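You operate a simulated robot arm through the tools that you are given. There is no shell and no other tool. Be economical: measure what you need, move in short steps, check, and stop when the job is done.

You run a simulated robot arm. Do the job below in one go: nothing can be reset, and whatever is moved stays where it is left.

TASK
Open the blue drawer, take the green pad on the middle shelf of the red cart and put it away in the inside of the blue drawer and shut the drawer again. Then put one of the filters from the lower pump shelf on the yellow sight glass. Keep to this order. Set down upright: filter.

It is judged by the outcome, as a careful person would: the job done as asked, and still so three seconds after it is handed in. It fails if anything else is knocked over, pushed out of place, dropped, spilled or broken.

THE ROBOT
A 7-joint arm with a two-finger parallel gripper on a trunk, on a base that drives. Base frame: it is fixed to the floor where the robot stands at the start and does not move with it; the origin is under the middle of the robot, x ahead of it, y to its left, z up. Units: mm, degrees, N and s.
Its first joint turns from -149.0 to 149.0 degrees. Places, roughly: blue drawer [1100, 400, 700]; filter [6000, 7250, 500]; green pad [4000, 5750, 500]; inside of the blue drawer [1100, 500, 700]; yellow sight glass [3750, 5750, 500]. Payload 3.5 kg.
Tool frame: the origin (TCP) lies between the finger pads and is the grasp point; the fingertips stand 23 mm ahead of it; z points along the fingers, y is the line along which they close. The gripper opens to 94 mm. The fingers are 38 mm wide and 10 mm thick; the gripper's body (54 by 96 mm) begins 39 mm behind the TCP.
Orientation is that of the tool frame in the base frame, as [roll, pitch, yaw] about the fixed x, y, z axes, in that order (R = Rz(yaw) Ry(pitch) Rx(roll)). With the fingers straight down and closing along the base's y, the tool's x points along the base's -x, its y along +y and its z along -z.

THE INTERFACE
- The arm moves only by the tool play_rows. Its argument "deltas" is a list of rows, each a list of 7 numbers: the turn, a rotation vector about the tool's x, y, z in degrees, then the shift along the tool's x, y, z in mm, then the opening, from 0 (shut) to 1 (fully open). In form: [[rx, ry, rz, tx, ty, tz, gripper], ...]. A call has 1 to 10 rows; each row shifts and turns the commanded pose from where the row before left it, along the tool's axes as they then stand. Each row takes 0.2 s and may step no farther than 50 mm and 8.6 degrees from the row before; otherwise, or with a gripper value out of range, the whole call is refused. Where a pose cannot be reached the arm comes as near as it can. A force on the tool above 40 N (or 10 N above the force at the start of the call, whichever is more), or a blocked arm, ends the call early, and 0.2 s more pass. The fingers move at their own pace (about 153 mm/s each) and stop on an object; they squeeze with about 26 N. The grip force told is the motor's: it shows also when the fingers shut on nothing. Time passes only in rows, and 0.2 s behind the last, so rows that do not move let the fingers close. The reply holds the time, the measured pose of the TCP, the force on the tool along the base axes, the opening and the grip force, in the units named above and with some noise, with the torque about the TCP (base axes, N m) and any sound that the robot's microphone picked up.
- Cameras (640 x 400 px; columns grow to the right, rows downward): "scene" is now at [-240.7, 201.2, 1281.9]; the picture's right is [0.13, -0.99, 0.00], its down [-0.39, -0.05, -0.92] and it looks along [0.91, 0.12, -0.39] (base axes); focal length 296 px, centre (320, 200). "wrist" rides on the gripper at [86, 16, -75] in the tool frame; the picture's right is [-0.18, 0.98, 0.00], its down [-0.58, -0.11, -0.81] and it looks along [-0.79, -0.15, 0.59] (tool axes); focal length 243 px, centre (320, 200).
- get_image(camera): a new picture of that camera. It takes no simulated time.
- steer(legs): drives the robot by 1 to 6 legs, each [ahead, left, turn to the left] in mm, mm and degrees, along the robot's own axes; the way and the turn of a leg run together, so that a leg with both is an arc; at most 1500 mm and 180 degrees a leg. The arm and the cameras ride along, it lands a little off, and it stops where it bumps. It gives what a move gives.
- pan_tilt(pan, tilt): turns the head with the scene camera to pan (to the left, within 143 degrees either way) and tilt (down, from -29 to 69), counted from straight ahead of the robot. It gives what a move gives.
- pixel_to_xyz(camera, pixels): there is no depth. For up to 12 entries [column, row, z] of the newest picture of that camera ("zoom" is the newest enlarged one), the place [x, y] in the base frame at which the ray of that pixel passes the height z, good to about 2 mm, but the place of the scene camera against the robot may be out by one fixed shift of up to 12 mm in any direction. It takes no simulated time.
- zoom(camera, box): a new picture of the part [left, top, right, bottom] of that camera's present view, enlarged. It takes no simulated time.
- close_job(): hands the job in; it is judged then, once.

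Keep the steps short. Do not move on a guess: measure, check each grasp and each placing, and mend mistakes. In all there are 110 turns and 82 pictures (those below and enlarged ones count). Leave the gripper open and the arm clear of the work at the hand-in unless told otherwise, and finish with a single line.

The tools are called after "Call:" as a command line: name --pt "numbers of a row" for each row, then --argument value for the rest, lists and objects as JSON in quotes. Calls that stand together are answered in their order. play_rows: Moves the arm, as the interface text tells. Its arguments: {"type":"object","properties":{"deltas":{"type":"array"}},"required":["deltas"]} The other tools are called the same way: steer (legs) drives the base; pan_tilt (pan, tilt) turns the head that bears the scene camera; get_image (camera) takes a picture; pixel_to_xyz (camera, pixels) gives the place at which the rays of pixels pass given heights; zoom (camera, box) takes an enlarged picture of a part of a camera's view; close_job () hands the job in.

At the start:

```text
time: 0.0
tcp_pos: [841.0, 86.1, 899.5]
ee_rot: [-179.9, 0.0, -180.0]
ft_force: [0.2, -0.6, -0.8]
torque: [-0.06, 0.0, 0.01]
gripper_width: 93.9
grip_force: 0.1
robot x, y, heading: [-3.4, -2.1, 0.1]
head pan, tilt: [7.3, 23.2]
```

scene: 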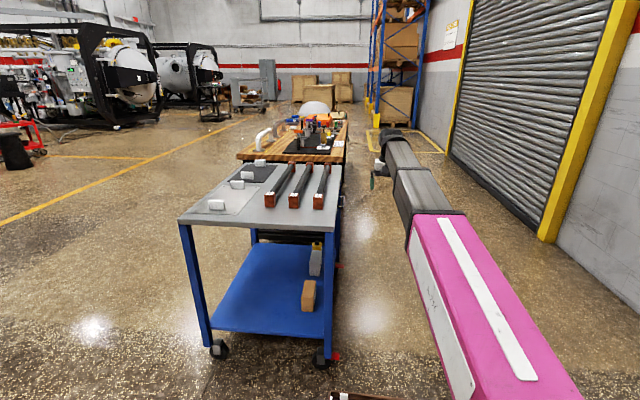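
wrist: 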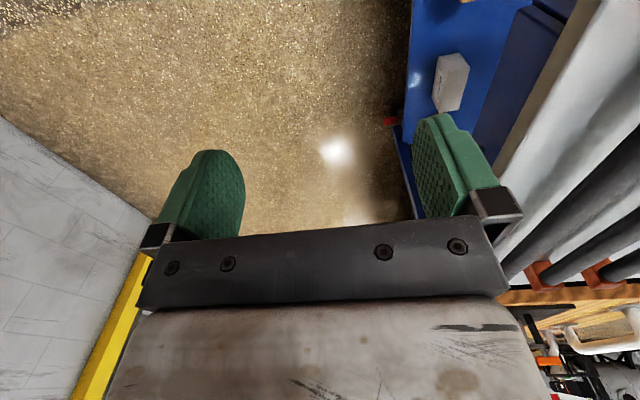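

I see a cart with a grey top and a blue lower shelf ahead. I'll enlarge the cart area to find the blue drawer.

Call:
zoom --camera "scene" --box '[160, 90, 400, 380]'

Call:
pan_tilt --pan 40 --tilt 20

Call:
get_image --camera "scene"

```text
1.38 times, centred on (280, 235) of scene
```

zoom: 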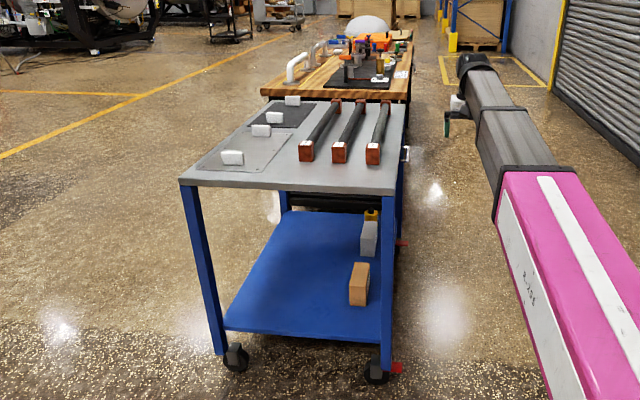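

```text
time: 1.0
tcp_pos: [842.1, 86.5, 899.6]
ee_rot: [-180.0, 0.0, 180.0]
ft_force: [0.7, 0.0, 0.0]
torque: [0.01, 0.0, 0.0]
gripper_width: 93.8
grip_force: 0.1
robot x, y, heading: [-0.1, -0.2, 0.3]
head pan, tilt: [40.0, 20.0]
```

```text
78 pictures are left
```

scene: 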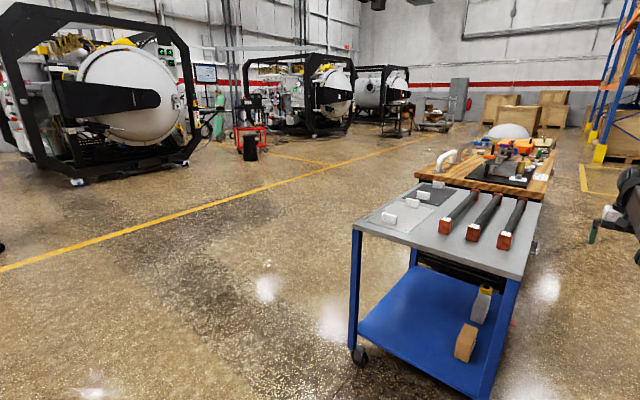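

The cart's right side (y≈330) seems to hold the drawer. I'll look down and to the right to check the floor before driving.

Call:
pan_tilt --pan -25 --tilt 45

Call:
get_image --camera "scene"

Call:
pan_tilt --pan -80 --tilt 30

Call:
get_image --camera "scene"

```text
time: 2.3
tcp_pos: [841.5, 86.5, 899.2]
ee_rot: [-179.9, -0.1, 180.0]
ft_force: [0.3, -0.3, 0.2]
torque: [-0.01, 0.03, 0.0]
gripper_width: 93.9
grip_force: 0.0
robot x, y, heading: [0.6, 2.0, -0.0]
head pan, tilt: [-25.0, 45.0]
```

```text
77 pictures are left
```

scene: 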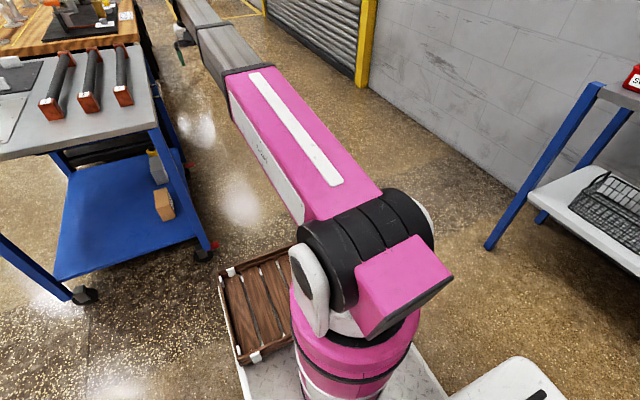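

```text
time: 3.6
tcp_pos: [842.1, 85.7, 899.8]
ee_rot: [-180.0, -0.1, -180.0]
ft_force: [0.0, 0.2, 0.1]
torque: [0.01, -0.01, 0.01]
gripper_width: 94.2
grip_force: 0.0
robot x, y, heading: [1.8, 1.4, -0.1]
head pan, tilt: [-80.0, 30.0]
```

```text
76 pictures are left
```

scene: 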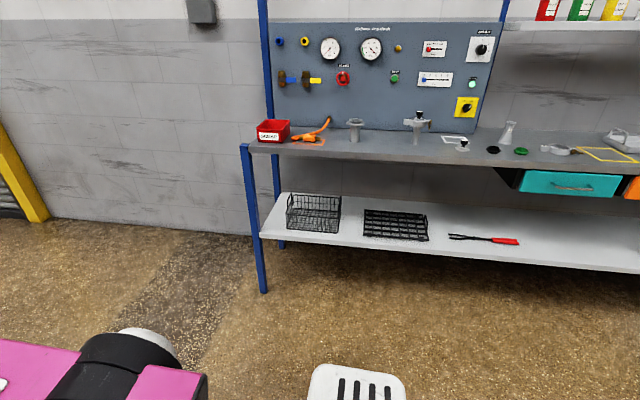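

The aisle right of the cart is free; a bench stands to the right. I'll measure the bench leg foot (264,292) and the door column foot (45,220).

Call:
pixel_to_xyz --camera "scene" --pixels '[[264, 292, 0], [45, 220, 0], [244, 145, 800], [360, 400, 200]]'

Call:
pan_tilt --pan 10 --tilt 35

Call:
get_image --camera "scene"

```text
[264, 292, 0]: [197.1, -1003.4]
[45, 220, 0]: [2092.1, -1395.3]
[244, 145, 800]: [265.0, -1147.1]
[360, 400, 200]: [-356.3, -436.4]
```

```text
time: 5.2
tcp_pos: [840.1, 86.1, 900.2]
ee_rot: [-180.0, 0.0, 180.0]
ft_force: [0.5, 0.0, -0.6]
torque: [0.02, -0.02, 0.0]
gripper_width: 94.1
grip_force: 0.1
robot x, y, heading: [-3.2, -0.3, 0.3]
head pan, tilt: [10.0, 35.0]
```

```text
75 pictures are left
```

scene: 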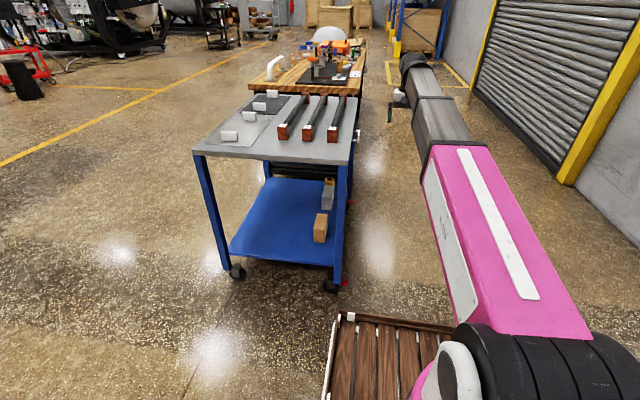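

The cart's right side is at y≈330, wall about y=-1400. I'll drive diagonally to about (1100, -600), then turn left 90° to face the drawer.

Call:
steer --legs '[[500, -350, 0], [600, -250, 0], [0, 0, 90]]'

Call:
pan_tilt --pan 0 --tilt 35

Call:
get_image --camera "scene"

Call:
get_image --camera "wrist"

```text
time: 15.6
tcp_pos: [1010.9, 237.6, 900.2]
ee_rot: [-180.0, 0.0, -90.7]
ft_force: [-0.5, 0.1, 0.0]
torque: [0.03, -0.03, 0.03]
gripper_width: 93.8
grip_force: 0.1
robot x, y, heading: [1086.8, -601.9, 89.3]
head pan, tilt: [10.0, 35.0]
```

```text
time: 16.4
tcp_pos: [1011.9, 237.3, 900.6]
ee_rot: [-180.0, 0.0, -90.6]
ft_force: [0.5, 0.4, -0.4]
torque: [-0.01, 0.01, 0.02]
gripper_width: 93.7
grip_force: 0.0
robot x, y, heading: [1087.9, -606.0, 89.2]
head pan, tilt: [0.0, 35.0]
```

```text
74 pictures are left
```

scene: 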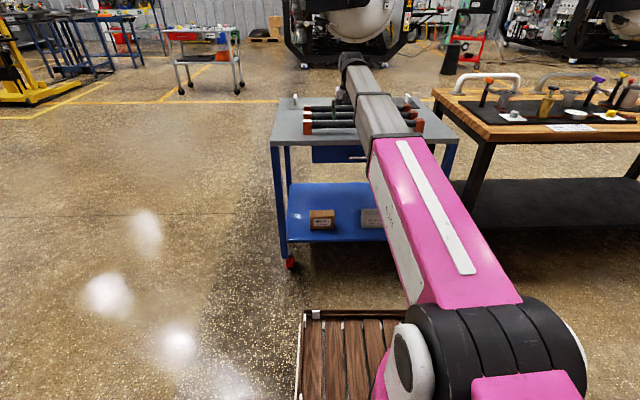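

```text
73 pictures are left
```

wrist: 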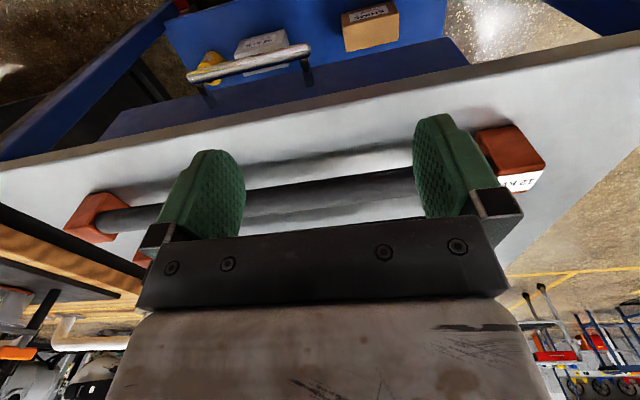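

The wrist shows the blue drawer front with a bar handle around (190–310, 45–80), below the tabletop edge. I'll take the rays of the handle ends now, back off 200 mm toward the robot, and look again to triangulate.

Call:
pixel_to_xyz --camera "wrist" --pixels '[[189, 78, 700], [310, 48, 700], [189, 78, 650], [310, 48, 650], [0, 162, 750], [640, 45, 750]]'

Call:
play_rows --pt "0 0 0 50 0 0 1" --pt "0 0 0 50 0 0 1" --pt "0 0 0 50 0 0 1" --pt "0 0 0 50 0 0 1"

Call:
zoom --camera "wrist" --box '[0, 0, 640, 400]'

Call:
zoom --camera "scene" --box '[260, 80, 470, 270]'

```text
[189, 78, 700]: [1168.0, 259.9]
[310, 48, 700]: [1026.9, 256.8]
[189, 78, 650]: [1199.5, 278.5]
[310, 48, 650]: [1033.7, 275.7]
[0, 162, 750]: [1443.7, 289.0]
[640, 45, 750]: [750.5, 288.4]
```

```text
time: 17.4
tcp_pos: [1009.8, 38.2, 898.8]
ee_rot: [179.9, 0.0, -90.5]
ft_force: [-0.7, -0.2, -0.4]
torque: [-0.02, -0.03, 0.02]
gripper_width: 93.9
grip_force: 0.0
robot x, y, heading: [1090.5, -604.1, 89.4]
head pan, tilt: [0.0, 35.0]
```

```text
1.00 times, centred on (320, 200) of wrist (not enlarged: the box is as wide or as high as the picture)
```

zoom: 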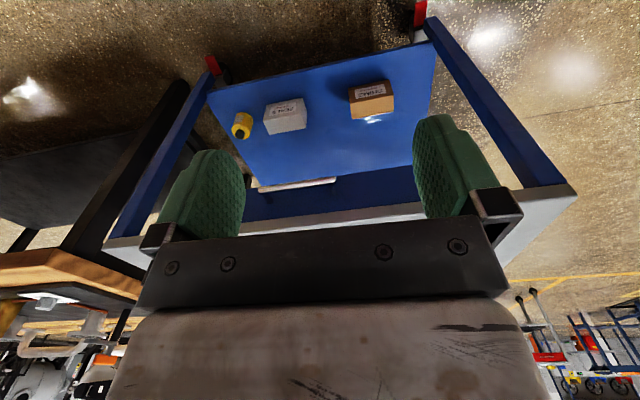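

```text
2.11 times, centred on (365, 175) of scene
```

zoom: 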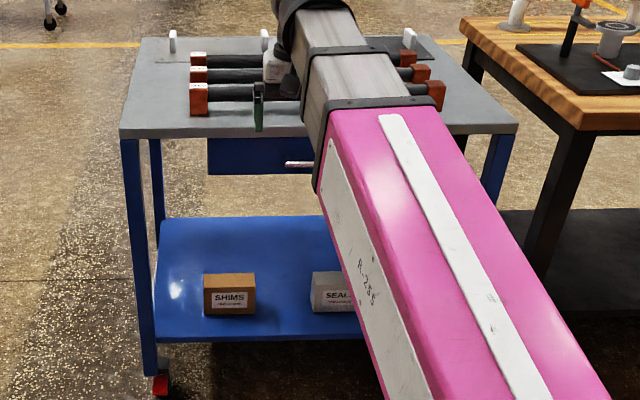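

Second view: handle's right end at (335,181), left about (253,189). I'll take these rays at several heights.

Call:
pixel_to_xyz --camera "wrist" --pixels '[[335, 181, 700], [335, 181, 650], [335, 181, 750], [253, 189, 700], [253, 189, 650], [420, 205, 750], [577, 190, 750], [104, 240, 750], [245, 195, 700], [410, 172, 700]]'

Call:
zoom --camera "wrist" --box '[220, 120, 440, 258]'

```text
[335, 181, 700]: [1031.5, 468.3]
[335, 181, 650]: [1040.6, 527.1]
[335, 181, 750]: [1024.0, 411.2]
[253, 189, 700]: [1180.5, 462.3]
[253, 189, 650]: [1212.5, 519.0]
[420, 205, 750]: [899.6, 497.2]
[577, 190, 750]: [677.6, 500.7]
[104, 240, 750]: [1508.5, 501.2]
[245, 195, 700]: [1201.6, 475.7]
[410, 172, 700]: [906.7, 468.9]
```

```text
2.90 times, centred on (330, 189) of wrist
```

zoom: 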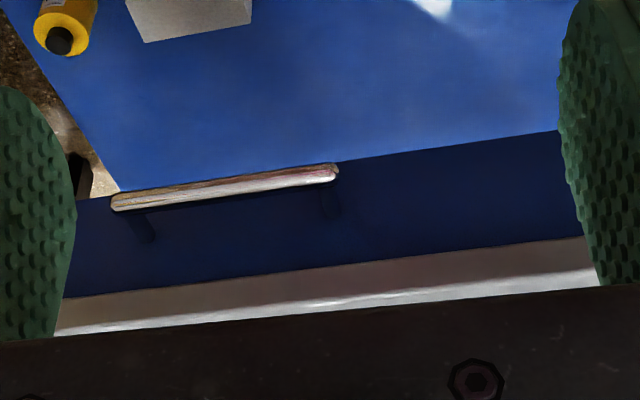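

The zoom was not the "newest" picture for the lookup (it used the pose before the move), so I subtract the 200 mm. Triangulated: handle bar from x≈1027 to 1165, y≈254, z≈710, parallel to x. I'll turn the tool horizontal (fingers toward +y, closing vertically) in place.

Call:
play_rows --pt "0 -8.5 0 0 0 0 0.6" --pt "0 -8.5 0 0 0 0 0.6" --pt "0 -8.5 0 0 0 0 0.6" --pt "0 -8.5 0 0 0 0 0.6" --pt "0 -8.5 0 0 0 0 0.6" --pt "0 -8.5 0 0 0 0 0.6" --pt "0 -8.5 0 0 0 0 0.6" --pt "0 -8.5 0 0 0 0 0.6" --pt "0 -8.5 0 0 0 0 0.6" --pt "0 -8.5 0 0 0 0 0.6"

Call:
get_image --camera "scene"

```text
time: 19.6
tcp_pos: [1006.7, 49.0, 900.2]
ee_rot: [179.1, 84.8, -91.3]
ft_force: [-0.3, 0.3, -0.6]
torque: [0.0, 0.0, -0.03]
gripper_width: 56.3
grip_force: 0.1
out of reach, approached as far as the arm can: row 9, 10
robot x, y, heading: [1090.1, -605.6, 89.4]
head pan, tilt: [0.0, 35.0]
```

```text
69 pictures are left
```

scene: 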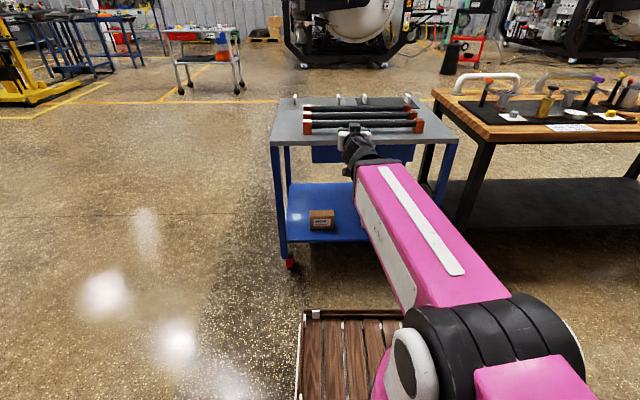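

Tool is nearly horizontal but its closing axis is along base x; the bar also runs along x, so I need a further 90° roll. First I move to x≈1096, z≈710, y≈120, then begin the roll.

Call:
play_rows --pt "0 -5 0 38 -17 16 0.6" --pt "0 0 0 38 -17 16 0.6" --pt "0 0 0 38 -17 16 0.6" --pt "0 0 0 38 -17 16 0.6" --pt "0 0 0 38 -17 16 0.6" --pt "0 0 8.5 0 0 0 0.6" --pt "0 0 8.5 0 0 0 0.6" --pt "0 0 8.5 0 0 0 0.6" --pt "0 0 8.5 0 0 0 0.6" --pt "0 0 8.5 0 0 0 0.6"

```text
time: 21.8
tcp_pos: [1054.7, 127.4, 713.8]
ee_rot: [101.6, 64.0, -173.7]
ft_force: [0.1, -0.7, -0.5]
torque: [-0.02, -0.02, -0.02]
gripper_width: 56.3
grip_force: 0.0
out of reach, approached as far as the arm can: row 4, 5, 6, 7, 8
robot x, y, heading: [1087.7, -603.1, 89.4]
head pan, tilt: [0.0, 35.0]
```

The arm is short of the commanded pose (too near). I'll push forward a bit while finishing the roll.

Call:
play_rows --pt "0 0 8.5 0 0 20 0.6" --pt "0 0 8.5 0 0 20 0.6" --pt "0 0 8.5 0 0 0 0.6" --pt "0 0 8.5 0 0 0 0.6" --pt "0 0 8.5 0 0 0 0.6" --pt "0 0 5 0 0 0 0.6"

Call:
get_image --camera "wrist"

Call:
get_image --camera "scene"

```text
time: 23.2
tcp_pos: [1008.8, 182.7, 807.6]
ee_rot: [96.5, 17.0, 178.2]
ft_force: [-0.8, 0.3, -0.8]
torque: [0.0, -0.02, 0.02]
gripper_width: 56.4
grip_force: 0.0
out of reach, approached as far as the arm can: row 1, 2, 3, 4, 5, 6
robot x, y, heading: [1091.1, -608.2, 89.3]
head pan, tilt: [0.0, 35.0]
```

```text
68 pictures are left
```

wrist: 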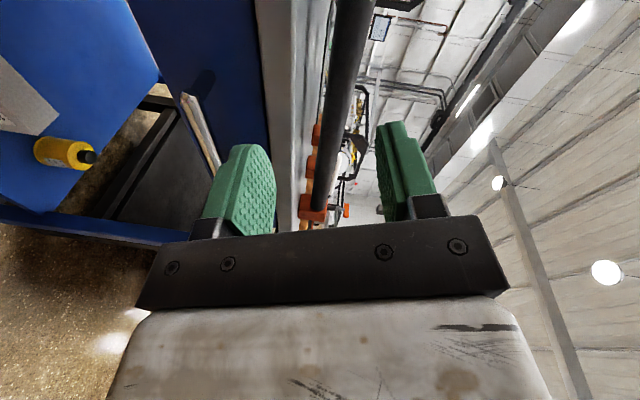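

```text
67 pictures are left
```

scene: 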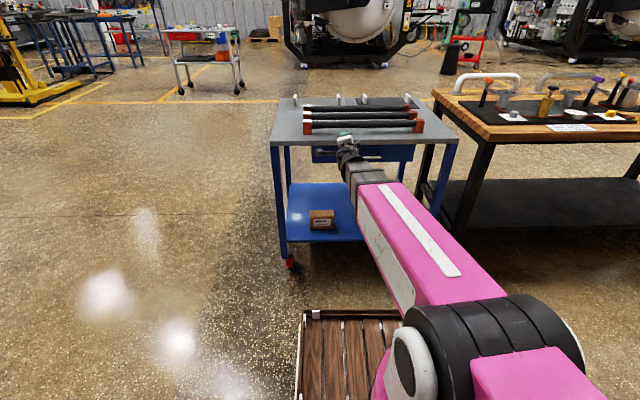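

The horizontal pose isn't reachable this near to the robot (stopped at z 807, x 1009). I'll drive the base back 200 mm so the arm works more stretched out, then extend.

Call:
steer --legs '[[-200, 0, 0]]'

Call:
play_rows --pt "0 0 0 0 0 40 0.6" --pt "0 0 0 0 0 40 0.6" --pt "0 0 0 0 0 40 0.6" --pt "0 0 0 0 0 40 0.6"

```text
time: 24.8
tcp_pos: [1004.1, -15.6, 807.9]
ee_rot: [96.3, 17.0, 178.5]
ft_force: [-0.2, 0.8, 0.0]
torque: [0.0, 0.0, 0.0]
gripper_width: 56.4
grip_force: 0.0
robot x, y, heading: [1086.7, -796.6, 89.8]
head pan, tilt: [0.0, 35.0]
```

```text
time: 25.8
tcp_pos: [1013.3, 142.1, 790.3]
ee_rot: [96.5, 17.1, 178.4]
ft_force: [0.2, 0.0, -0.8]
torque: [-0.03, 0.0, -0.02]
gripper_width: 56.3
grip_force: 0.0
robot x, y, heading: [1089.1, -805.3, 89.6]
head pan, tilt: [0.0, 35.0]
```

Now reachable. Reading rpy (96.5, 17, 178.4); I want (90, 0, 180): roll +17 about tool z, then −6.3 about tool x.

Call:
play_rows --pt "0 0 8.5 0 0 0 0.6" --pt "0 0 8.5 0 0 0 0.6" --pt "-6.3 0 0 0 0 0 0.6"

Call:
get_image --camera "wrist"

```text
time: 26.6
tcp_pos: [1019.0, 149.9, 850.1]
ee_rot: [94.8, 0.6, 177.4]
ft_force: [0.5, 1.1, 0.2]
torque: [-0.02, 0.02, -0.01]
gripper_width: 56.4
grip_force: 0.0
out of reach, approached as far as the arm can: row 1, 2, 3
robot x, y, heading: [1088.8, -802.0, 89.9]
head pan, tilt: [0.0, 35.0]
```

```text
66 pictures are left
```

wrist: 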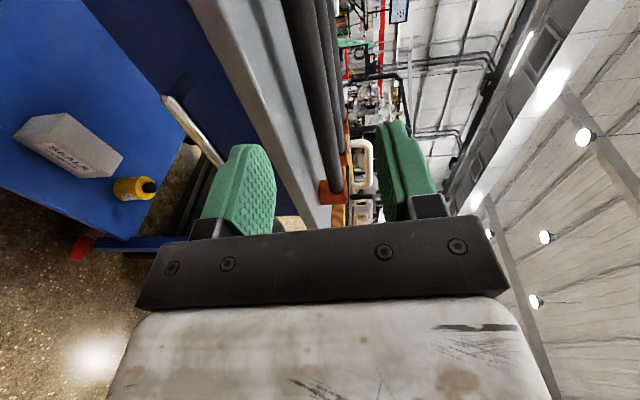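

Fully horizontal isn't reachable with this roll. A 45° downward tilt (tips pointing +y and down, closing in the y–z plane) will still straddle the bar and keep the body clear of the tabletop. Rotating about tool x by +40.

Call:
play_rows --pt "8 0 0 0 0 0 0.4" --pt "8 0 0 0 0 0 0.4" --pt "8 0 0 0 0 0 0.4" --pt "8 0 0 0 0 0 0.4" --pt "8 0 0 0 0 0 0.4"

Call:
get_image --camera "scene"

```text
time: 27.8
tcp_pos: [1015.2, 146.0, 808.6]
ee_rot: [127.1, 0.3, 176.0]
ft_force: [-0.4, 0.9, 0.1]
torque: [0.01, -0.01, 0.0]
gripper_width: 37.7
grip_force: 0.1
out of reach, approached as far as the arm can: row 2
robot x, y, heading: [1084.9, -801.5, 89.7]
head pan, tilt: [0.0, 35.0]
```

```text
65 pictures are left
```

scene: 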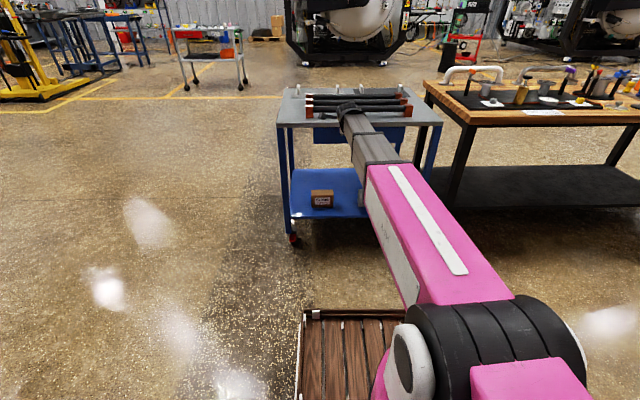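

Reachable now at roll 127. I'll shift to x≈1096 (tx −80) and take a wrist picture of the handle.

Call:
play_rows --pt "4 0 0 -40 0 0 0.4" --pt "4 -2 0 -40 0 0 0.4"

Call:
get_image --camera "wrist"

```text
time: 28.4
tcp_pos: [1094.3, 140.6, 806.7]
ee_rot: [135.0, 1.6, 174.5]
ft_force: [-0.2, 0.9, 0.1]
torque: [-0.03, 0.0, 0.01]
gripper_width: 37.5
grip_force: 0.0
robot x, y, heading: [1088.6, -800.4, 89.5]
head pan, tilt: [0.0, 35.0]
```

```text
64 pictures are left
```

wrist: 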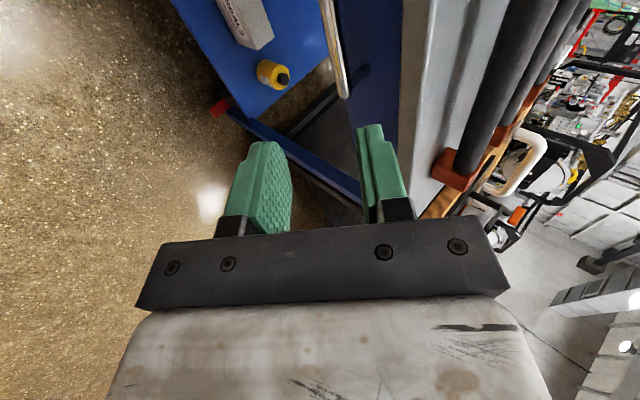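

Yaw should be 180; I'll correct it (ry +5, rz −2.8), then look again. First the rays: handle end (345,96), handle at image top (328,2), drawer-front lower edge, table edge lower line (404,200),(430,5).

Call:
pixel_to_xyz --camera "wrist" --pixels '[[345, 96, 700], [345, 96, 715], [328, 2, 700], [328, 2, 715], [404, 190, 735], [404, 190, 750], [430, 5, 735], [430, 5, 750]]'

Call:
play_rows --pt "0 5 -2.8 0 0 0 0.4"

Call:
zoom --camera "wrist" --box '[240, 0, 480, 150]'

```text
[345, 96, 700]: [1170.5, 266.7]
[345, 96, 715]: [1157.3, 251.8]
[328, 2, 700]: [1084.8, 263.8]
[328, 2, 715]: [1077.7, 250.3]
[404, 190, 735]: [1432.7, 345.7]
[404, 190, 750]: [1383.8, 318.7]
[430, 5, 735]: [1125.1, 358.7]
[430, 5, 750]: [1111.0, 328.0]
```

```text
time: 28.8
tcp_pos: [1094.4, 140.3, 807.6]
ee_rot: [135.0, 0.0, 179.9]
ft_force: [-0.9, 0.0, -0.3]
torque: [-0.01, -0.05, 0.02]
gripper_width: 37.5
grip_force: 0.1
robot x, y, heading: [1084.3, -799.4, 89.5]
head pan, tilt: [0.0, 35.0]
```

```text
2.67 times, centred on (360, 75) of wrist
```

zoom: 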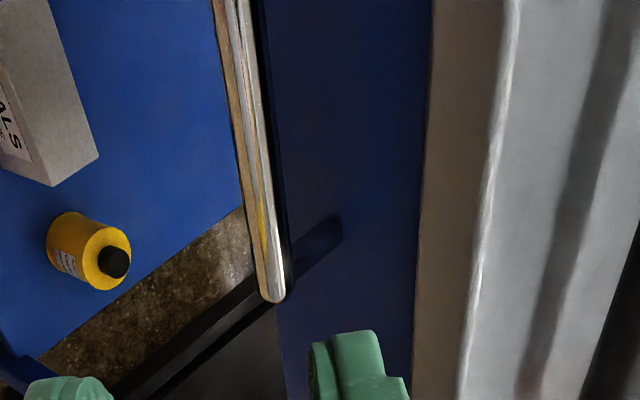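

Combining views: handle bar at y≈253.5, z≈713, x 1027–1160; tabletop underside edge ≈ z 774, y 275. I'll check where the handle post meets the front (zoom (335,228)) to know the finger gap.

Call:
pixel_to_xyz --camera "zoom" --pixels '[[338, 225, 713], [272, 300, 713], [240, 20, 713], [310, 250, 713], [425, 200, 774], [425, 200, 760]]'

```text
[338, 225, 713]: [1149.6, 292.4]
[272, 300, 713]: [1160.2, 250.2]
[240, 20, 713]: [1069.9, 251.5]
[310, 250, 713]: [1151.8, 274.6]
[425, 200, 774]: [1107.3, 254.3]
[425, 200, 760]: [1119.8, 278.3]
```

Front face at y≈290, bar centre y≈252, gap ≈30 mm — the 10 mm finger fits. Approach: ty +13, then tz 100, then picture.

Call:
play_rows --pt "0 0 0 0 13 0 0.36" --pt "0 0 0 0 0 45 0.36" --pt "0 0 0 0 0 45 0.36"

Call:
get_image --camera "wrist"

```text
time: 29.6
tcp_pos: [1094.7, 214.4, 751.9]
ee_rot: [134.9, 0.0, 179.9]
ft_force: [-0.7, -0.9, 0.3]
torque: [0.02, 0.0, 0.01]
gripper_width: 33.6
grip_force: 0.0
robot x, y, heading: [1088.5, -799.8, 89.8]
head pan, tilt: [0.0, 35.0]
```

```text
62 pictures are left
```

wrist: 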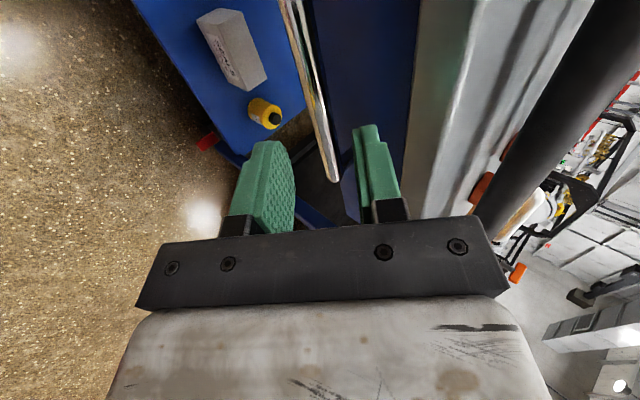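

The bar (ending at (335,182)) lies between the fingers. I advance 46 mm and close.

Call:
play_rows --pt "0 0 0 0 0 23 0.36" --pt "0 0 0 0 0 23 0.36" --pt "0 0 0 0 0 0 0.0" --pt "0 0 0 0 0 0 0.0"

```text
time: 30.6
tcp_pos: [1093.8, 245.5, 720.0]
ee_rot: [135.0, 0.2, 180.0]
ft_force: [0.0, -2.8, 1.0]
torque: [0.06, -1.52, 1.28]
gripper_width: 19.7
grip_force: 44.7
robot x, y, heading: [1087.8, -802.6, 89.6]
head pan, tilt: [0.0, 35.0]
```

Gripped (width 19.7, force 44.7). I pull the drawer straight toward −y with the arm, 8 rows of 25 mm.

Call:
play_rows --pt "0 0 0 0 -14 -14 0" --pt "0 0 0 0 -17.7 -17.7 0" --pt "0 0 0 0 -17.7 -17.7 0" --pt "0 0 0 0 -17.7 -17.7 0" --pt "0 0 0 0 -17.7 -17.7 0" --pt "0 0 0 0 -17.7 -17.7 0" --pt "0 0 0 0 -17.7 -17.7 0" --pt "0 0 0 0 -17.7 -17.7 0"

Call:
get_image --camera "scene"

```text
time: 32.2
tcp_pos: [1096.6, 72.0, 721.4]
ee_rot: [135.2, 0.5, 180.0]
ft_force: [0.8, -1.4, -6.6]
torque: [-0.22, -1.08, 1.76]
gripper_width: 19.6
grip_force: 45.5
robot x, y, heading: [1088.6, -802.5, 89.2]
head pan, tilt: [0.0, 35.0]
stopped in row 8: the force on the tool passed its limit at 42 N (the readings are from after the stop); the commanded pose is now the measured one
```

```text
61 pictures are left
```

scene: 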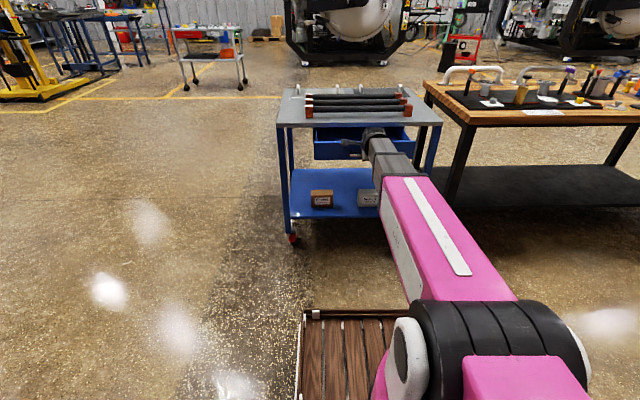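

Drawer pulled out 173 mm to its stop. Release, back off along the tool axis, and look.

Call:
play_rows --pt "0 0 0 0 0 0 0.36" --pt "0 0 0 0 0 0 0.36" --pt "0 0 0 0 0 -40 0.36" --pt "0 0 0 0 0 -45 0.36" --pt "0 0 0 0 0 -45 0.36"

Call:
get_image --camera "wrist"

Call:
zoom --camera "scene" --box '[270, 80, 450, 192]'

```text
time: 33.4
tcp_pos: [1096.3, -17.8, 811.3]
ee_rot: [135.2, 0.3, 179.8]
ft_force: [1.0, 0.0, 0.8]
torque: [-0.01, 0.02, 0.01]
gripper_width: 33.7
grip_force: 0.1
robot x, y, heading: [1086.6, -801.6, 89.5]
head pan, tilt: [0.0, 35.0]
```

```text
60 pictures are left
```

wrist: 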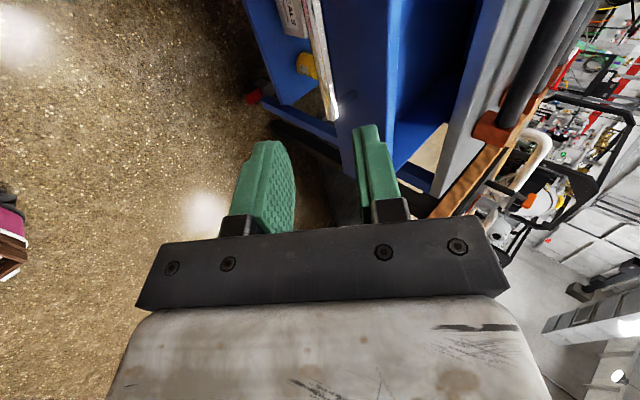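

```text
3.56 times, centred on (360, 136) of scene
```

zoom: 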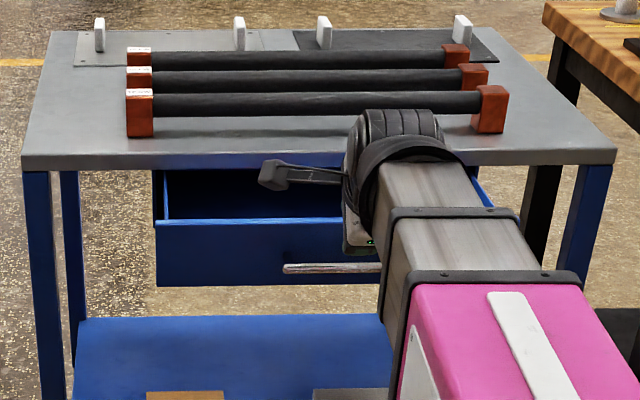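

Drawer is open and empty. I turn the tool straight down and raise for travel.

Call:
play_rows --pt "8 0 0 0 -10 -30 1" --pt "8 0 0 0 -10 -30 1" --pt "8 0 0 0 -10 -30 1" --pt "8 0 0 0 -10 -30 1" --pt "8 0 0 0 -10 -30 1" --pt "5 0 0 0 -30 -20 1" --pt "0 0 0 0 -40 0 1" --pt "0 0 0 0 -40 0 1"

Call:
pan_tilt --pan -20 --tilt 8

Call:
get_image --camera "scene"

```text
time: 35.2
tcp_pos: [1095.9, -244.2, 935.1]
ee_rot: [-179.9, 0.3, 179.8]
ft_force: [0.3, -0.5, -0.6]
torque: [0.01, 0.01, 0.04]
gripper_width: 94.1
grip_force: 0.2
robot x, y, heading: [1089.2, -800.4, 89.2]
head pan, tilt: [0.0, 35.0]
```

```text
time: 36.1
tcp_pos: [1095.4, -243.4, 936.3]
ee_rot: [-179.9, 0.2, 179.8]
ft_force: [0.6, 0.4, 0.1]
torque: [-0.01, -0.02, -0.03]
gripper_width: 94.2
grip_force: 0.2
robot x, y, heading: [1087.5, -800.4, 89.6]
head pan, tilt: [-20.0, 8.0]
```

```text
58 pictures are left
```

scene: 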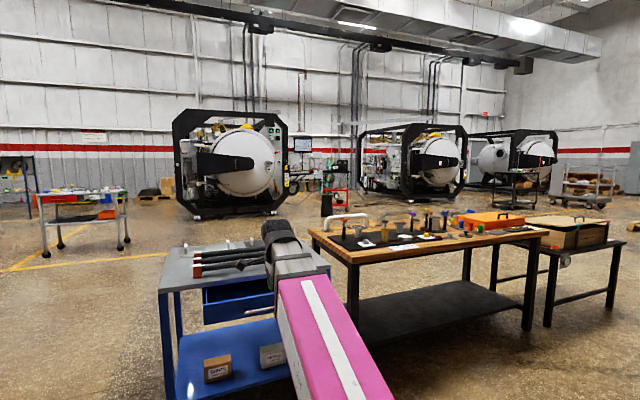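

The red cart appears at about (337,190) between the black frames. I'll measure floor points and enlarge it.

Call:
pixel_to_xyz --camera "scene" --pixels '[[330, 216, 0], [350, 206, 0], [276, 212, 0], [184, 216, 0], [372, 204, 0], [526, 330, 0], [612, 295, 0], [128, 240, 0], [455, 200, 0], [550, 205, 0]]'

Call:
zoom --camera "scene" --box '[270, 120, 430, 220]'

```text
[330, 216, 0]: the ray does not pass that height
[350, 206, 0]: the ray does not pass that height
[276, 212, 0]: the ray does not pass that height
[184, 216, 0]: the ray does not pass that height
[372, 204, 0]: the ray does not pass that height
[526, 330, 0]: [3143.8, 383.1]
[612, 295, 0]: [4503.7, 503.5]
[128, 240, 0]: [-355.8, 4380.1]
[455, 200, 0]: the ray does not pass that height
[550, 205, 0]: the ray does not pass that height
```

```text
4.00 times, centred on (350, 170) of scene
```

zoom: 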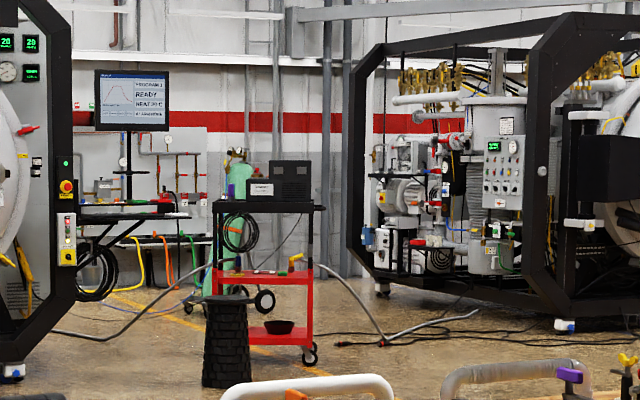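

I'll drive around the blue cart's left side: forward a little, sideways to x≈100, then along +y.

Call:
steer --legs '[[200, 0, 0], [100, 700, 0], [300, 300, 0], [1500, 0, 0], [1000, 0, -20]]'

Call:
pan_tilt --pan -25 --tilt 18

Call:
get_image --camera "scene"

```text
time: 55.4
tcp_pos: [531.4, 2827.8, 936.4]
ee_rot: [-179.9, 0.3, 158.6]
ft_force: [-0.5, 0.3, 0.3]
torque: [-0.01, 0.0, 0.0]
gripper_width: 93.9
grip_force: 0.1
robot x, y, heading: [324.0, 2308.4, 68.5]
head pan, tilt: [-20.0, 8.0]
```

```text
time: 56.1
tcp_pos: [531.2, 2829.0, 936.0]
ee_rot: [-179.8, 0.3, 158.6]
ft_force: [-0.1, 0.2, 0.1]
torque: [0.02, -0.01, -0.02]
gripper_width: 94.0
grip_force: 0.0
robot x, y, heading: [319.8, 2312.2, 68.5]
head pan, tilt: [-25.0, 18.0]
```

```text
56 pictures are left
```

scene: 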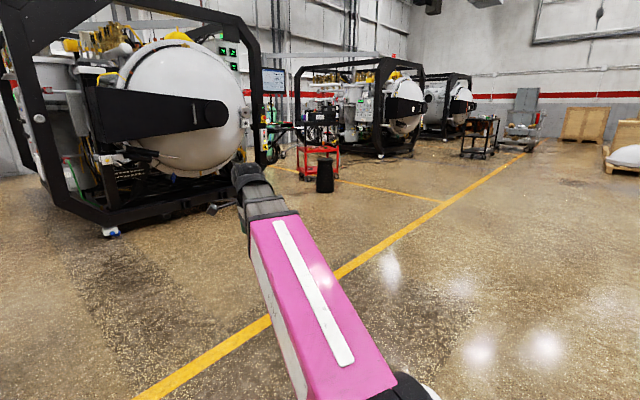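

Floor is clear. I'll turn to bearing ≈38° and drive ~3.4 m to near (3000, 4400), then look.

Call:
steer --legs '[[0, 0, -30.5], [1500, 0, 0], [1500, 0, 0], [400, 0, 30]]'

Call:
pan_tilt --pan -15 --tilt 30

Call:
get_image --camera "scene"

```text
time: 74.2
tcp_pos: [3336.2, 4826.3, 936.2]
ee_rot: [-179.9, 0.3, 152.7]
ft_force: [-0.1, -0.3, 0.7]
torque: [-0.02, -0.02, 0.0]
gripper_width: 94.0
grip_force: 0.0
robot x, y, heading: [3077.7, 4330.8, 62.7]
head pan, tilt: [-25.0, 18.0]
```

```text
time: 75.0
tcp_pos: [3335.3, 4824.7, 935.7]
ee_rot: [-179.9, 0.3, 152.8]
ft_force: [-0.6, -0.7, -0.7]
torque: [-0.01, -0.02, -0.06]
gripper_width: 93.9
grip_force: 0.1
robot x, y, heading: [3074.1, 4329.9, 62.3]
head pan, tilt: [-15.0, 30.0]
```

```text
55 pictures are left
```

scene: 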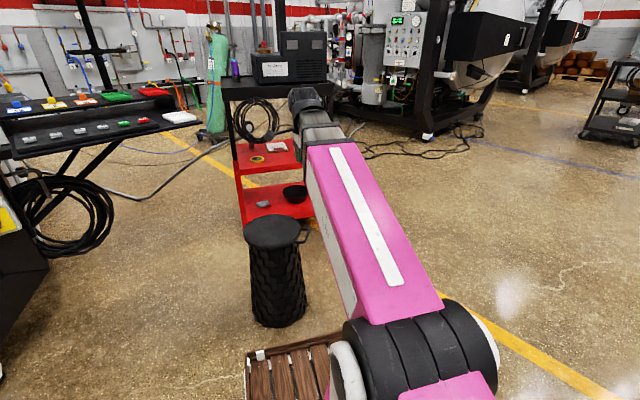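

The red cart is ahead; a black bin stands in front. I enlarge the cart and measure the bin and cart feet.

Call:
zoom --camera "scene" --box '[210, 60, 370, 240]'

Call:
pixel_to_xyz --camera "scene" --pixels '[[277, 322, 0], [252, 160, 500], [300, 150, 500], [238, 175, 500], [245, 224, 100], [270, 160, 500], [295, 158, 500], [228, 85, 900], [328, 82, 900]]'

```text
2.22 times, centred on (290, 150) of scene
```

zoom: 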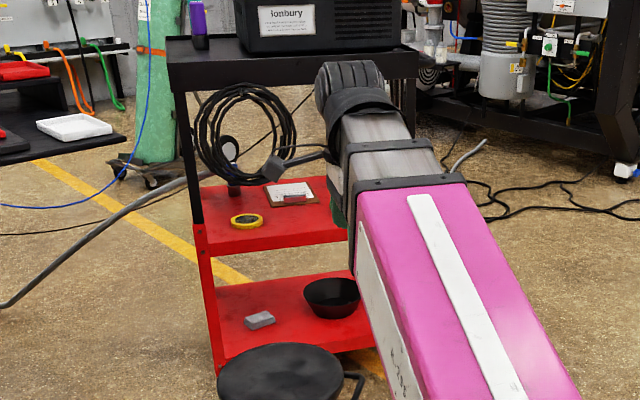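

```text
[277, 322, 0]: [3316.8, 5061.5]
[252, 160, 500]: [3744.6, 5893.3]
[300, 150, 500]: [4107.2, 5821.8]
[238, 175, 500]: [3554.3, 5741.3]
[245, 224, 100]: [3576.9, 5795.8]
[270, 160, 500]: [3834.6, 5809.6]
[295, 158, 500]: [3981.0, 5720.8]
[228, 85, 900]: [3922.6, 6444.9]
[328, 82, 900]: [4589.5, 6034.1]
```

A yellow ring (sight glass) and a clipboard lie on the middle shelf at left; the pad is hidden by my arm. The bin's foot is at (3317, 5061). I'll drive to about (3900, 4500), heading 90°, staying right of the bin.

Call:
steer --legs '[[532, -653, 0], [0, 0, 27.5]]'

Call:
pan_tilt --pan 0 --tilt 30

Call:
get_image --camera "scene"

```text
time: 80.8
tcp_pos: [3888.5, 5056.7, 936.3]
ee_rot: [-180.0, 0.3, -179.8]
ft_force: [0.8, 0.5, -0.1]
torque: [0.01, -0.01, 0.01]
gripper_width: 94.1
grip_force: 0.1
robot x, y, heading: [3885.6, 4495.7, 89.9]
head pan, tilt: [-15.0, 30.0]
```

```text
time: 81.5
tcp_pos: [3888.6, 5056.5, 935.5]
ee_rot: [-179.8, 0.3, -179.8]
ft_force: [-0.3, 0.2, -0.4]
torque: [0.0, -0.01, -0.03]
gripper_width: 94.2
grip_force: 0.0
robot x, y, heading: [3884.6, 4498.2, 89.7]
head pan, tilt: [0.0, 30.0]
```

```text
53 pictures are left
```

scene: 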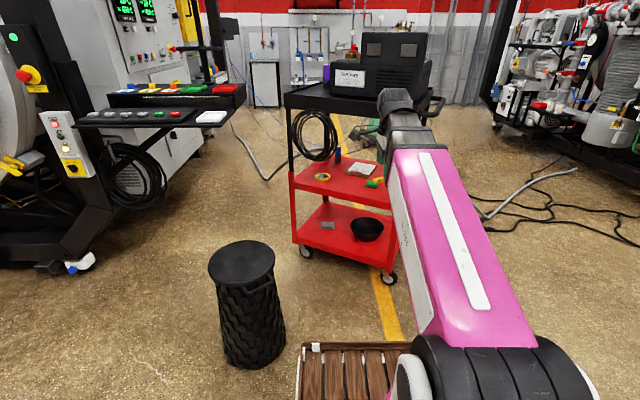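

Call:
zoom --camera "scene" --box '[275, 130, 415, 290]'

Call:
pixel_to_xyz --camera "scene" --pixels '[[291, 187, 500], [388, 208, 500], [323, 177, 500], [372, 184, 500], [361, 170, 500], [305, 255, 0], [388, 283, 0], [247, 360, 0], [286, 103, 850], [440, 115, 850], [240, 250, 450]]'

```text
2.50 times, centred on (345, 210) of scene
```

zoom: 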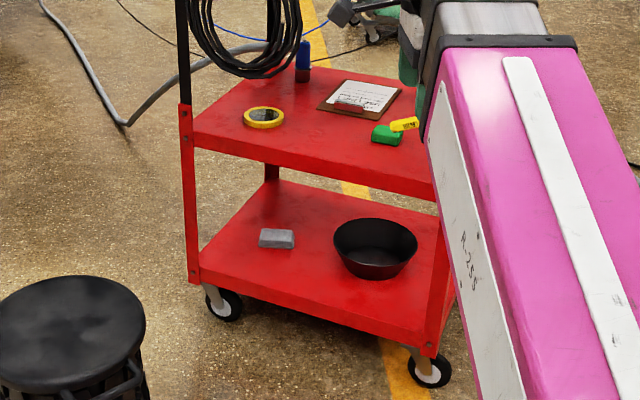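

```text
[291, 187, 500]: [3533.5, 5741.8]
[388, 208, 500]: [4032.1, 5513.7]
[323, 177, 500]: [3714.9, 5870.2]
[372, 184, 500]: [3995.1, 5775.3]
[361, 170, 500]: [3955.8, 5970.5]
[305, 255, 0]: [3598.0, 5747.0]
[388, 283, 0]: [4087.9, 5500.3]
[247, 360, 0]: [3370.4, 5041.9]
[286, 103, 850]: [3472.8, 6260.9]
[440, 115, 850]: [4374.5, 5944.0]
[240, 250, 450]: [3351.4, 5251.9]
```

The cart is turned about −25°; front edge from (3534,5742) to (4032,5514), shelf z≈500, pad ≈(3995,5775), yellow ring ≈(3715,5870), top tray underside ≈ z 940, stool ≈(3360,5150). I'll drive ahead 300 mm, then rotate the tool so the camera sits on the far/upper side for a tilted reach under the top tray.

Call:
steer --legs '[[300, -15, 0]]'

Call:
play_rows --pt "0 0 8.5 0 0 0 1" --pt "0 0 8.5 0 0 0 1" --pt "0 0 8.5 0 0 0 1" --pt "0 0 8.5 0 0 0 1" --pt "0 0 8.5 0 0 0 1" --pt "0 0 8.5 0 0 0 1" --pt "0 0 8.5 0 0 0 1"

```text
time: 83.6
tcp_pos: [3904.1, 5353.4, 936.5]
ee_rot: [-179.9, 0.3, -179.7]
ft_force: [-0.4, -0.7, 0.5]
torque: [0.01, 0.0, 0.04]
gripper_width: 94.0
grip_force: 0.0
robot x, y, heading: [3900.9, 4795.1, 90.3]
head pan, tilt: [0.0, 30.0]
```

```text
time: 85.2
tcp_pos: [3904.6, 5353.0, 936.0]
ee_rot: [179.8, 0.2, 120.7]
ft_force: [0.0, 0.7, -0.2]
torque: [0.01, 0.02, -0.02]
gripper_width: 94.1
grip_force: 0.2
robot x, y, heading: [3899.5, 4793.7, 90.0]
head pan, tilt: [0.0, 30.0]
```

Works so far. Continue the roll to yaw ≈70 (tool x toward the cart's depth direction), then tilt +20.

Call:
play_rows --pt "0 0 8.5 0 0 0 1" --pt "0 0 8.5 0 0 0 1" --pt "0 0 8.5 0 0 0 1" --pt "0 0 8.5 0 0 0 1" --pt "0 0 8.5 0 0 0 1" --pt "0 0 8.5 0 0 0 1" --pt "0 8 0 0 0 0 1" --pt "0 8 0 0 0 0 1" --pt "0 8 0 0 0 0 1"

Call:
get_image --camera "scene"

Call:
get_image --camera "wrist"

```text
time: 87.2
tcp_pos: [3918.6, 5354.0, 934.8]
ee_rot: [179.7, -24.0, 96.1]
ft_force: [0.5, 0.3, 0.1]
torque: [0.01, 0.0, 0.0]
gripper_width: 94.0
grip_force: 0.1
out of reach, approached as far as the arm can: row 3, 4, 5, 6
robot x, y, heading: [3898.6, 4798.0, 90.0]
head pan, tilt: [0.0, 30.0]
```

```text
51 pictures are left
```

scene: 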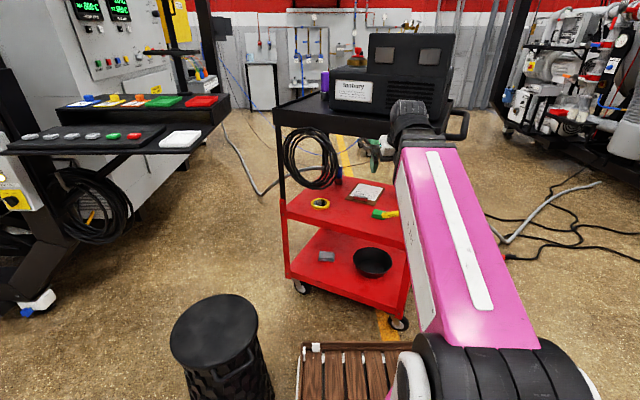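

```text
50 pictures are left
```

wrist: 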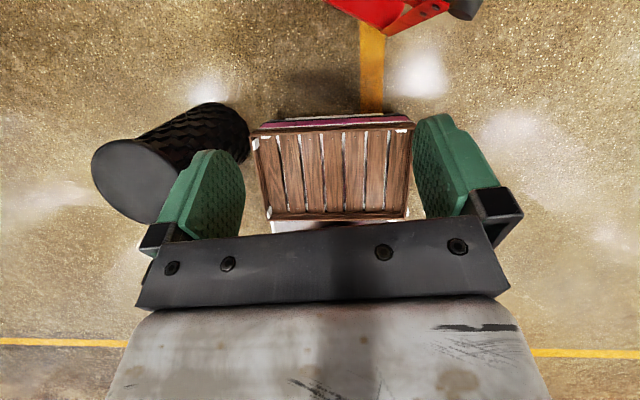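

With the camera on the far side yaw is limited to ≈96, and it looks back at the robot. I'd better use the camera-near side with a tilt of ~30°. Undo the tilt, and roll back.

Call:
play_rows --pt "0 -8 0 0 0 0 1" --pt "0 -8 0 0 0 0 1" --pt "0 -8 0 0 0 0 1" --pt "0 0 -8.5 0 0 0 1" --pt "0 0 -8.5 0 0 0 1" --pt "0 0 -8.5 0 0 0 1" --pt "0 0 -8.5 0 0 0 1" --pt "0 0 -8.5 0 0 0 1" --pt "0 0 -8.5 0 0 0 1" --pt "0 0 -8.5 0 0 0 1"

Call:
play_rows --pt "0 0 -8.5 0 0 0 1" --pt "0 0 -8.5 0 0 0 1" --pt "0 0 -8.5 0 0 0 1" --pt "0 0 -8.5 0 0 0 1" --pt "0 0 -8.5 0 0 0 1" --pt "0 0 -8.5 0 0 0 1" --pt "0 0 -8.5 0 0 0 1" --pt "0 0 -8.5 0 0 0 1" --pt "0 0 -8.5 0 0 0 1" --pt "0 0 -8.5 0 0 0 1"

Call:
get_image --camera "wrist"

```text
time: 89.4
tcp_pos: [3917.7, 5353.8, 936.1]
ee_rot: [180.0, 0.2, 155.7]
ft_force: [-0.6, -0.9, 0.5]
torque: [0.01, 0.01, 0.01]
gripper_width: 94.1
grip_force: 0.0
robot x, y, heading: [3899.3, 4796.5, 90.1]
head pan, tilt: [0.0, 30.0]
```

```text
time: 91.6
tcp_pos: [3918.3, 5352.8, 935.4]
ee_rot: [-179.7, 0.1, -119.4]
ft_force: [-0.2, -0.8, -0.2]
torque: [0.01, 0.01, 0.03]
gripper_width: 94.1
grip_force: 0.0
robot x, y, heading: [3900.1, 4794.5, 89.8]
head pan, tilt: [0.0, 30.0]
```

```text
49 pictures are left
```

wrist: 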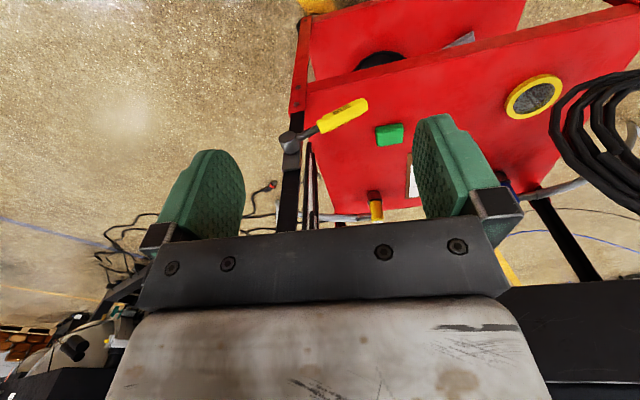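

Now the wrist sees it well: green pad at (390,134), yellow-handled tool beside the right pole, ring at (533,97). I measure these and enlarge.

Call:
pixel_to_xyz --camera "wrist" --pixels '[[376, 128, 520], [402, 123, 520], [403, 142, 520], [377, 146, 500], [404, 142, 500], [390, 134, 520], [365, 103, 515], [305, 113, 500], [533, 97, 505], [291, 150, 600], [306, 88, 500], [618, 12, 500]]'

Call:
zoom --camera "wrist" --box '[260, 40, 480, 178]'

```text
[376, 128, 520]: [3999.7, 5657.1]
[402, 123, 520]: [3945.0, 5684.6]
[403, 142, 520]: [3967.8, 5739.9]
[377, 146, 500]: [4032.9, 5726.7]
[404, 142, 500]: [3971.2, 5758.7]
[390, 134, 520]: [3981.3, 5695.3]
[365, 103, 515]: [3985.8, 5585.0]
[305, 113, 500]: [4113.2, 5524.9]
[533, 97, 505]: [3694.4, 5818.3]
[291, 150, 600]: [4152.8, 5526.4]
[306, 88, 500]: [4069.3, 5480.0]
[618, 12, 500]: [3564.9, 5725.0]
```

```text
2.90 times, centred on (370, 109) of wrist
```

zoom: 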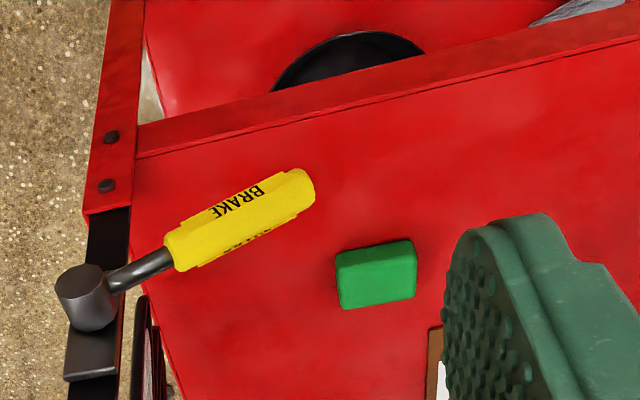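

Triangulating wrist and scene: pad centre ≈(3971,5662), its top z≈560, shelf z≈545. The yellow "BRAKE" lever tip is ≈(3945,5490,672), just in front of the shelf, so I must enter left of it. I tilt 25° and align yaw, then lower to the left of the lever in front of the cart.

Call:
play_rows --pt "0 0 -2.7 0 0 0 1" --pt "0 -8.4 0 0 0 0 1" --pt "0 -8.4 0 0 0 0 1" --pt "0 -8.2 0 0 0 0 1"

Call:
play_rows --pt "0 0 0 17.7 20.2 38 1" --pt "0 0 0 17.7 20.2 38 1" --pt "0 0 0 17.7 20.2 38 1" --pt "0 0 0 17.7 20.2 38 1" --pt "0 0 0 17.7 20.2 38 1" --pt "0 0 0 17.7 20.2 38 1"

Call:
get_image --camera "scene"

Call:
get_image --camera "wrist"

```text
time: 92.6
tcp_pos: [3918.5, 5353.6, 936.3]
ee_rot: [-179.6, 25.2, -116.8]
ft_force: [0.0, -0.7, 0.6]
torque: [-0.02, 0.01, -0.01]
gripper_width: 93.9
grip_force: 0.0
robot x, y, heading: [3900.0, 4799.0, 90.0]
head pan, tilt: [0.0, 30.0]
```

```text
time: 94.0
tcp_pos: [3812.8, 5407.2, 683.6]
ee_rot: [-179.7, 25.1, -116.8]
ft_force: [0.0, -0.2, -0.3]
torque: [0.03, -0.03, -0.01]
gripper_width: 94.0
grip_force: 0.1
robot x, y, heading: [3900.2, 4798.7, 90.2]
head pan, tilt: [0.0, 30.0]
```

```text
47 pictures are left
```

scene: 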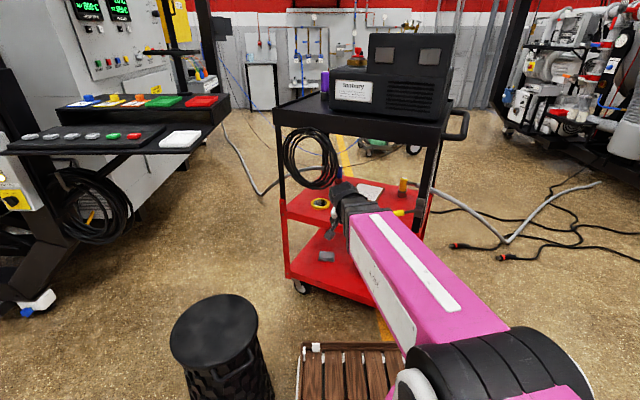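

```text
46 pictures are left
```

wrist: 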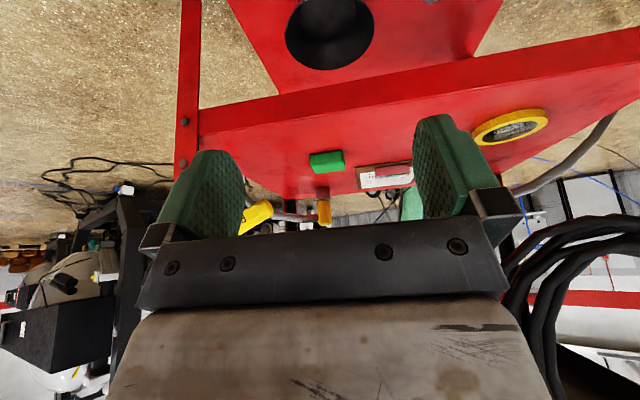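

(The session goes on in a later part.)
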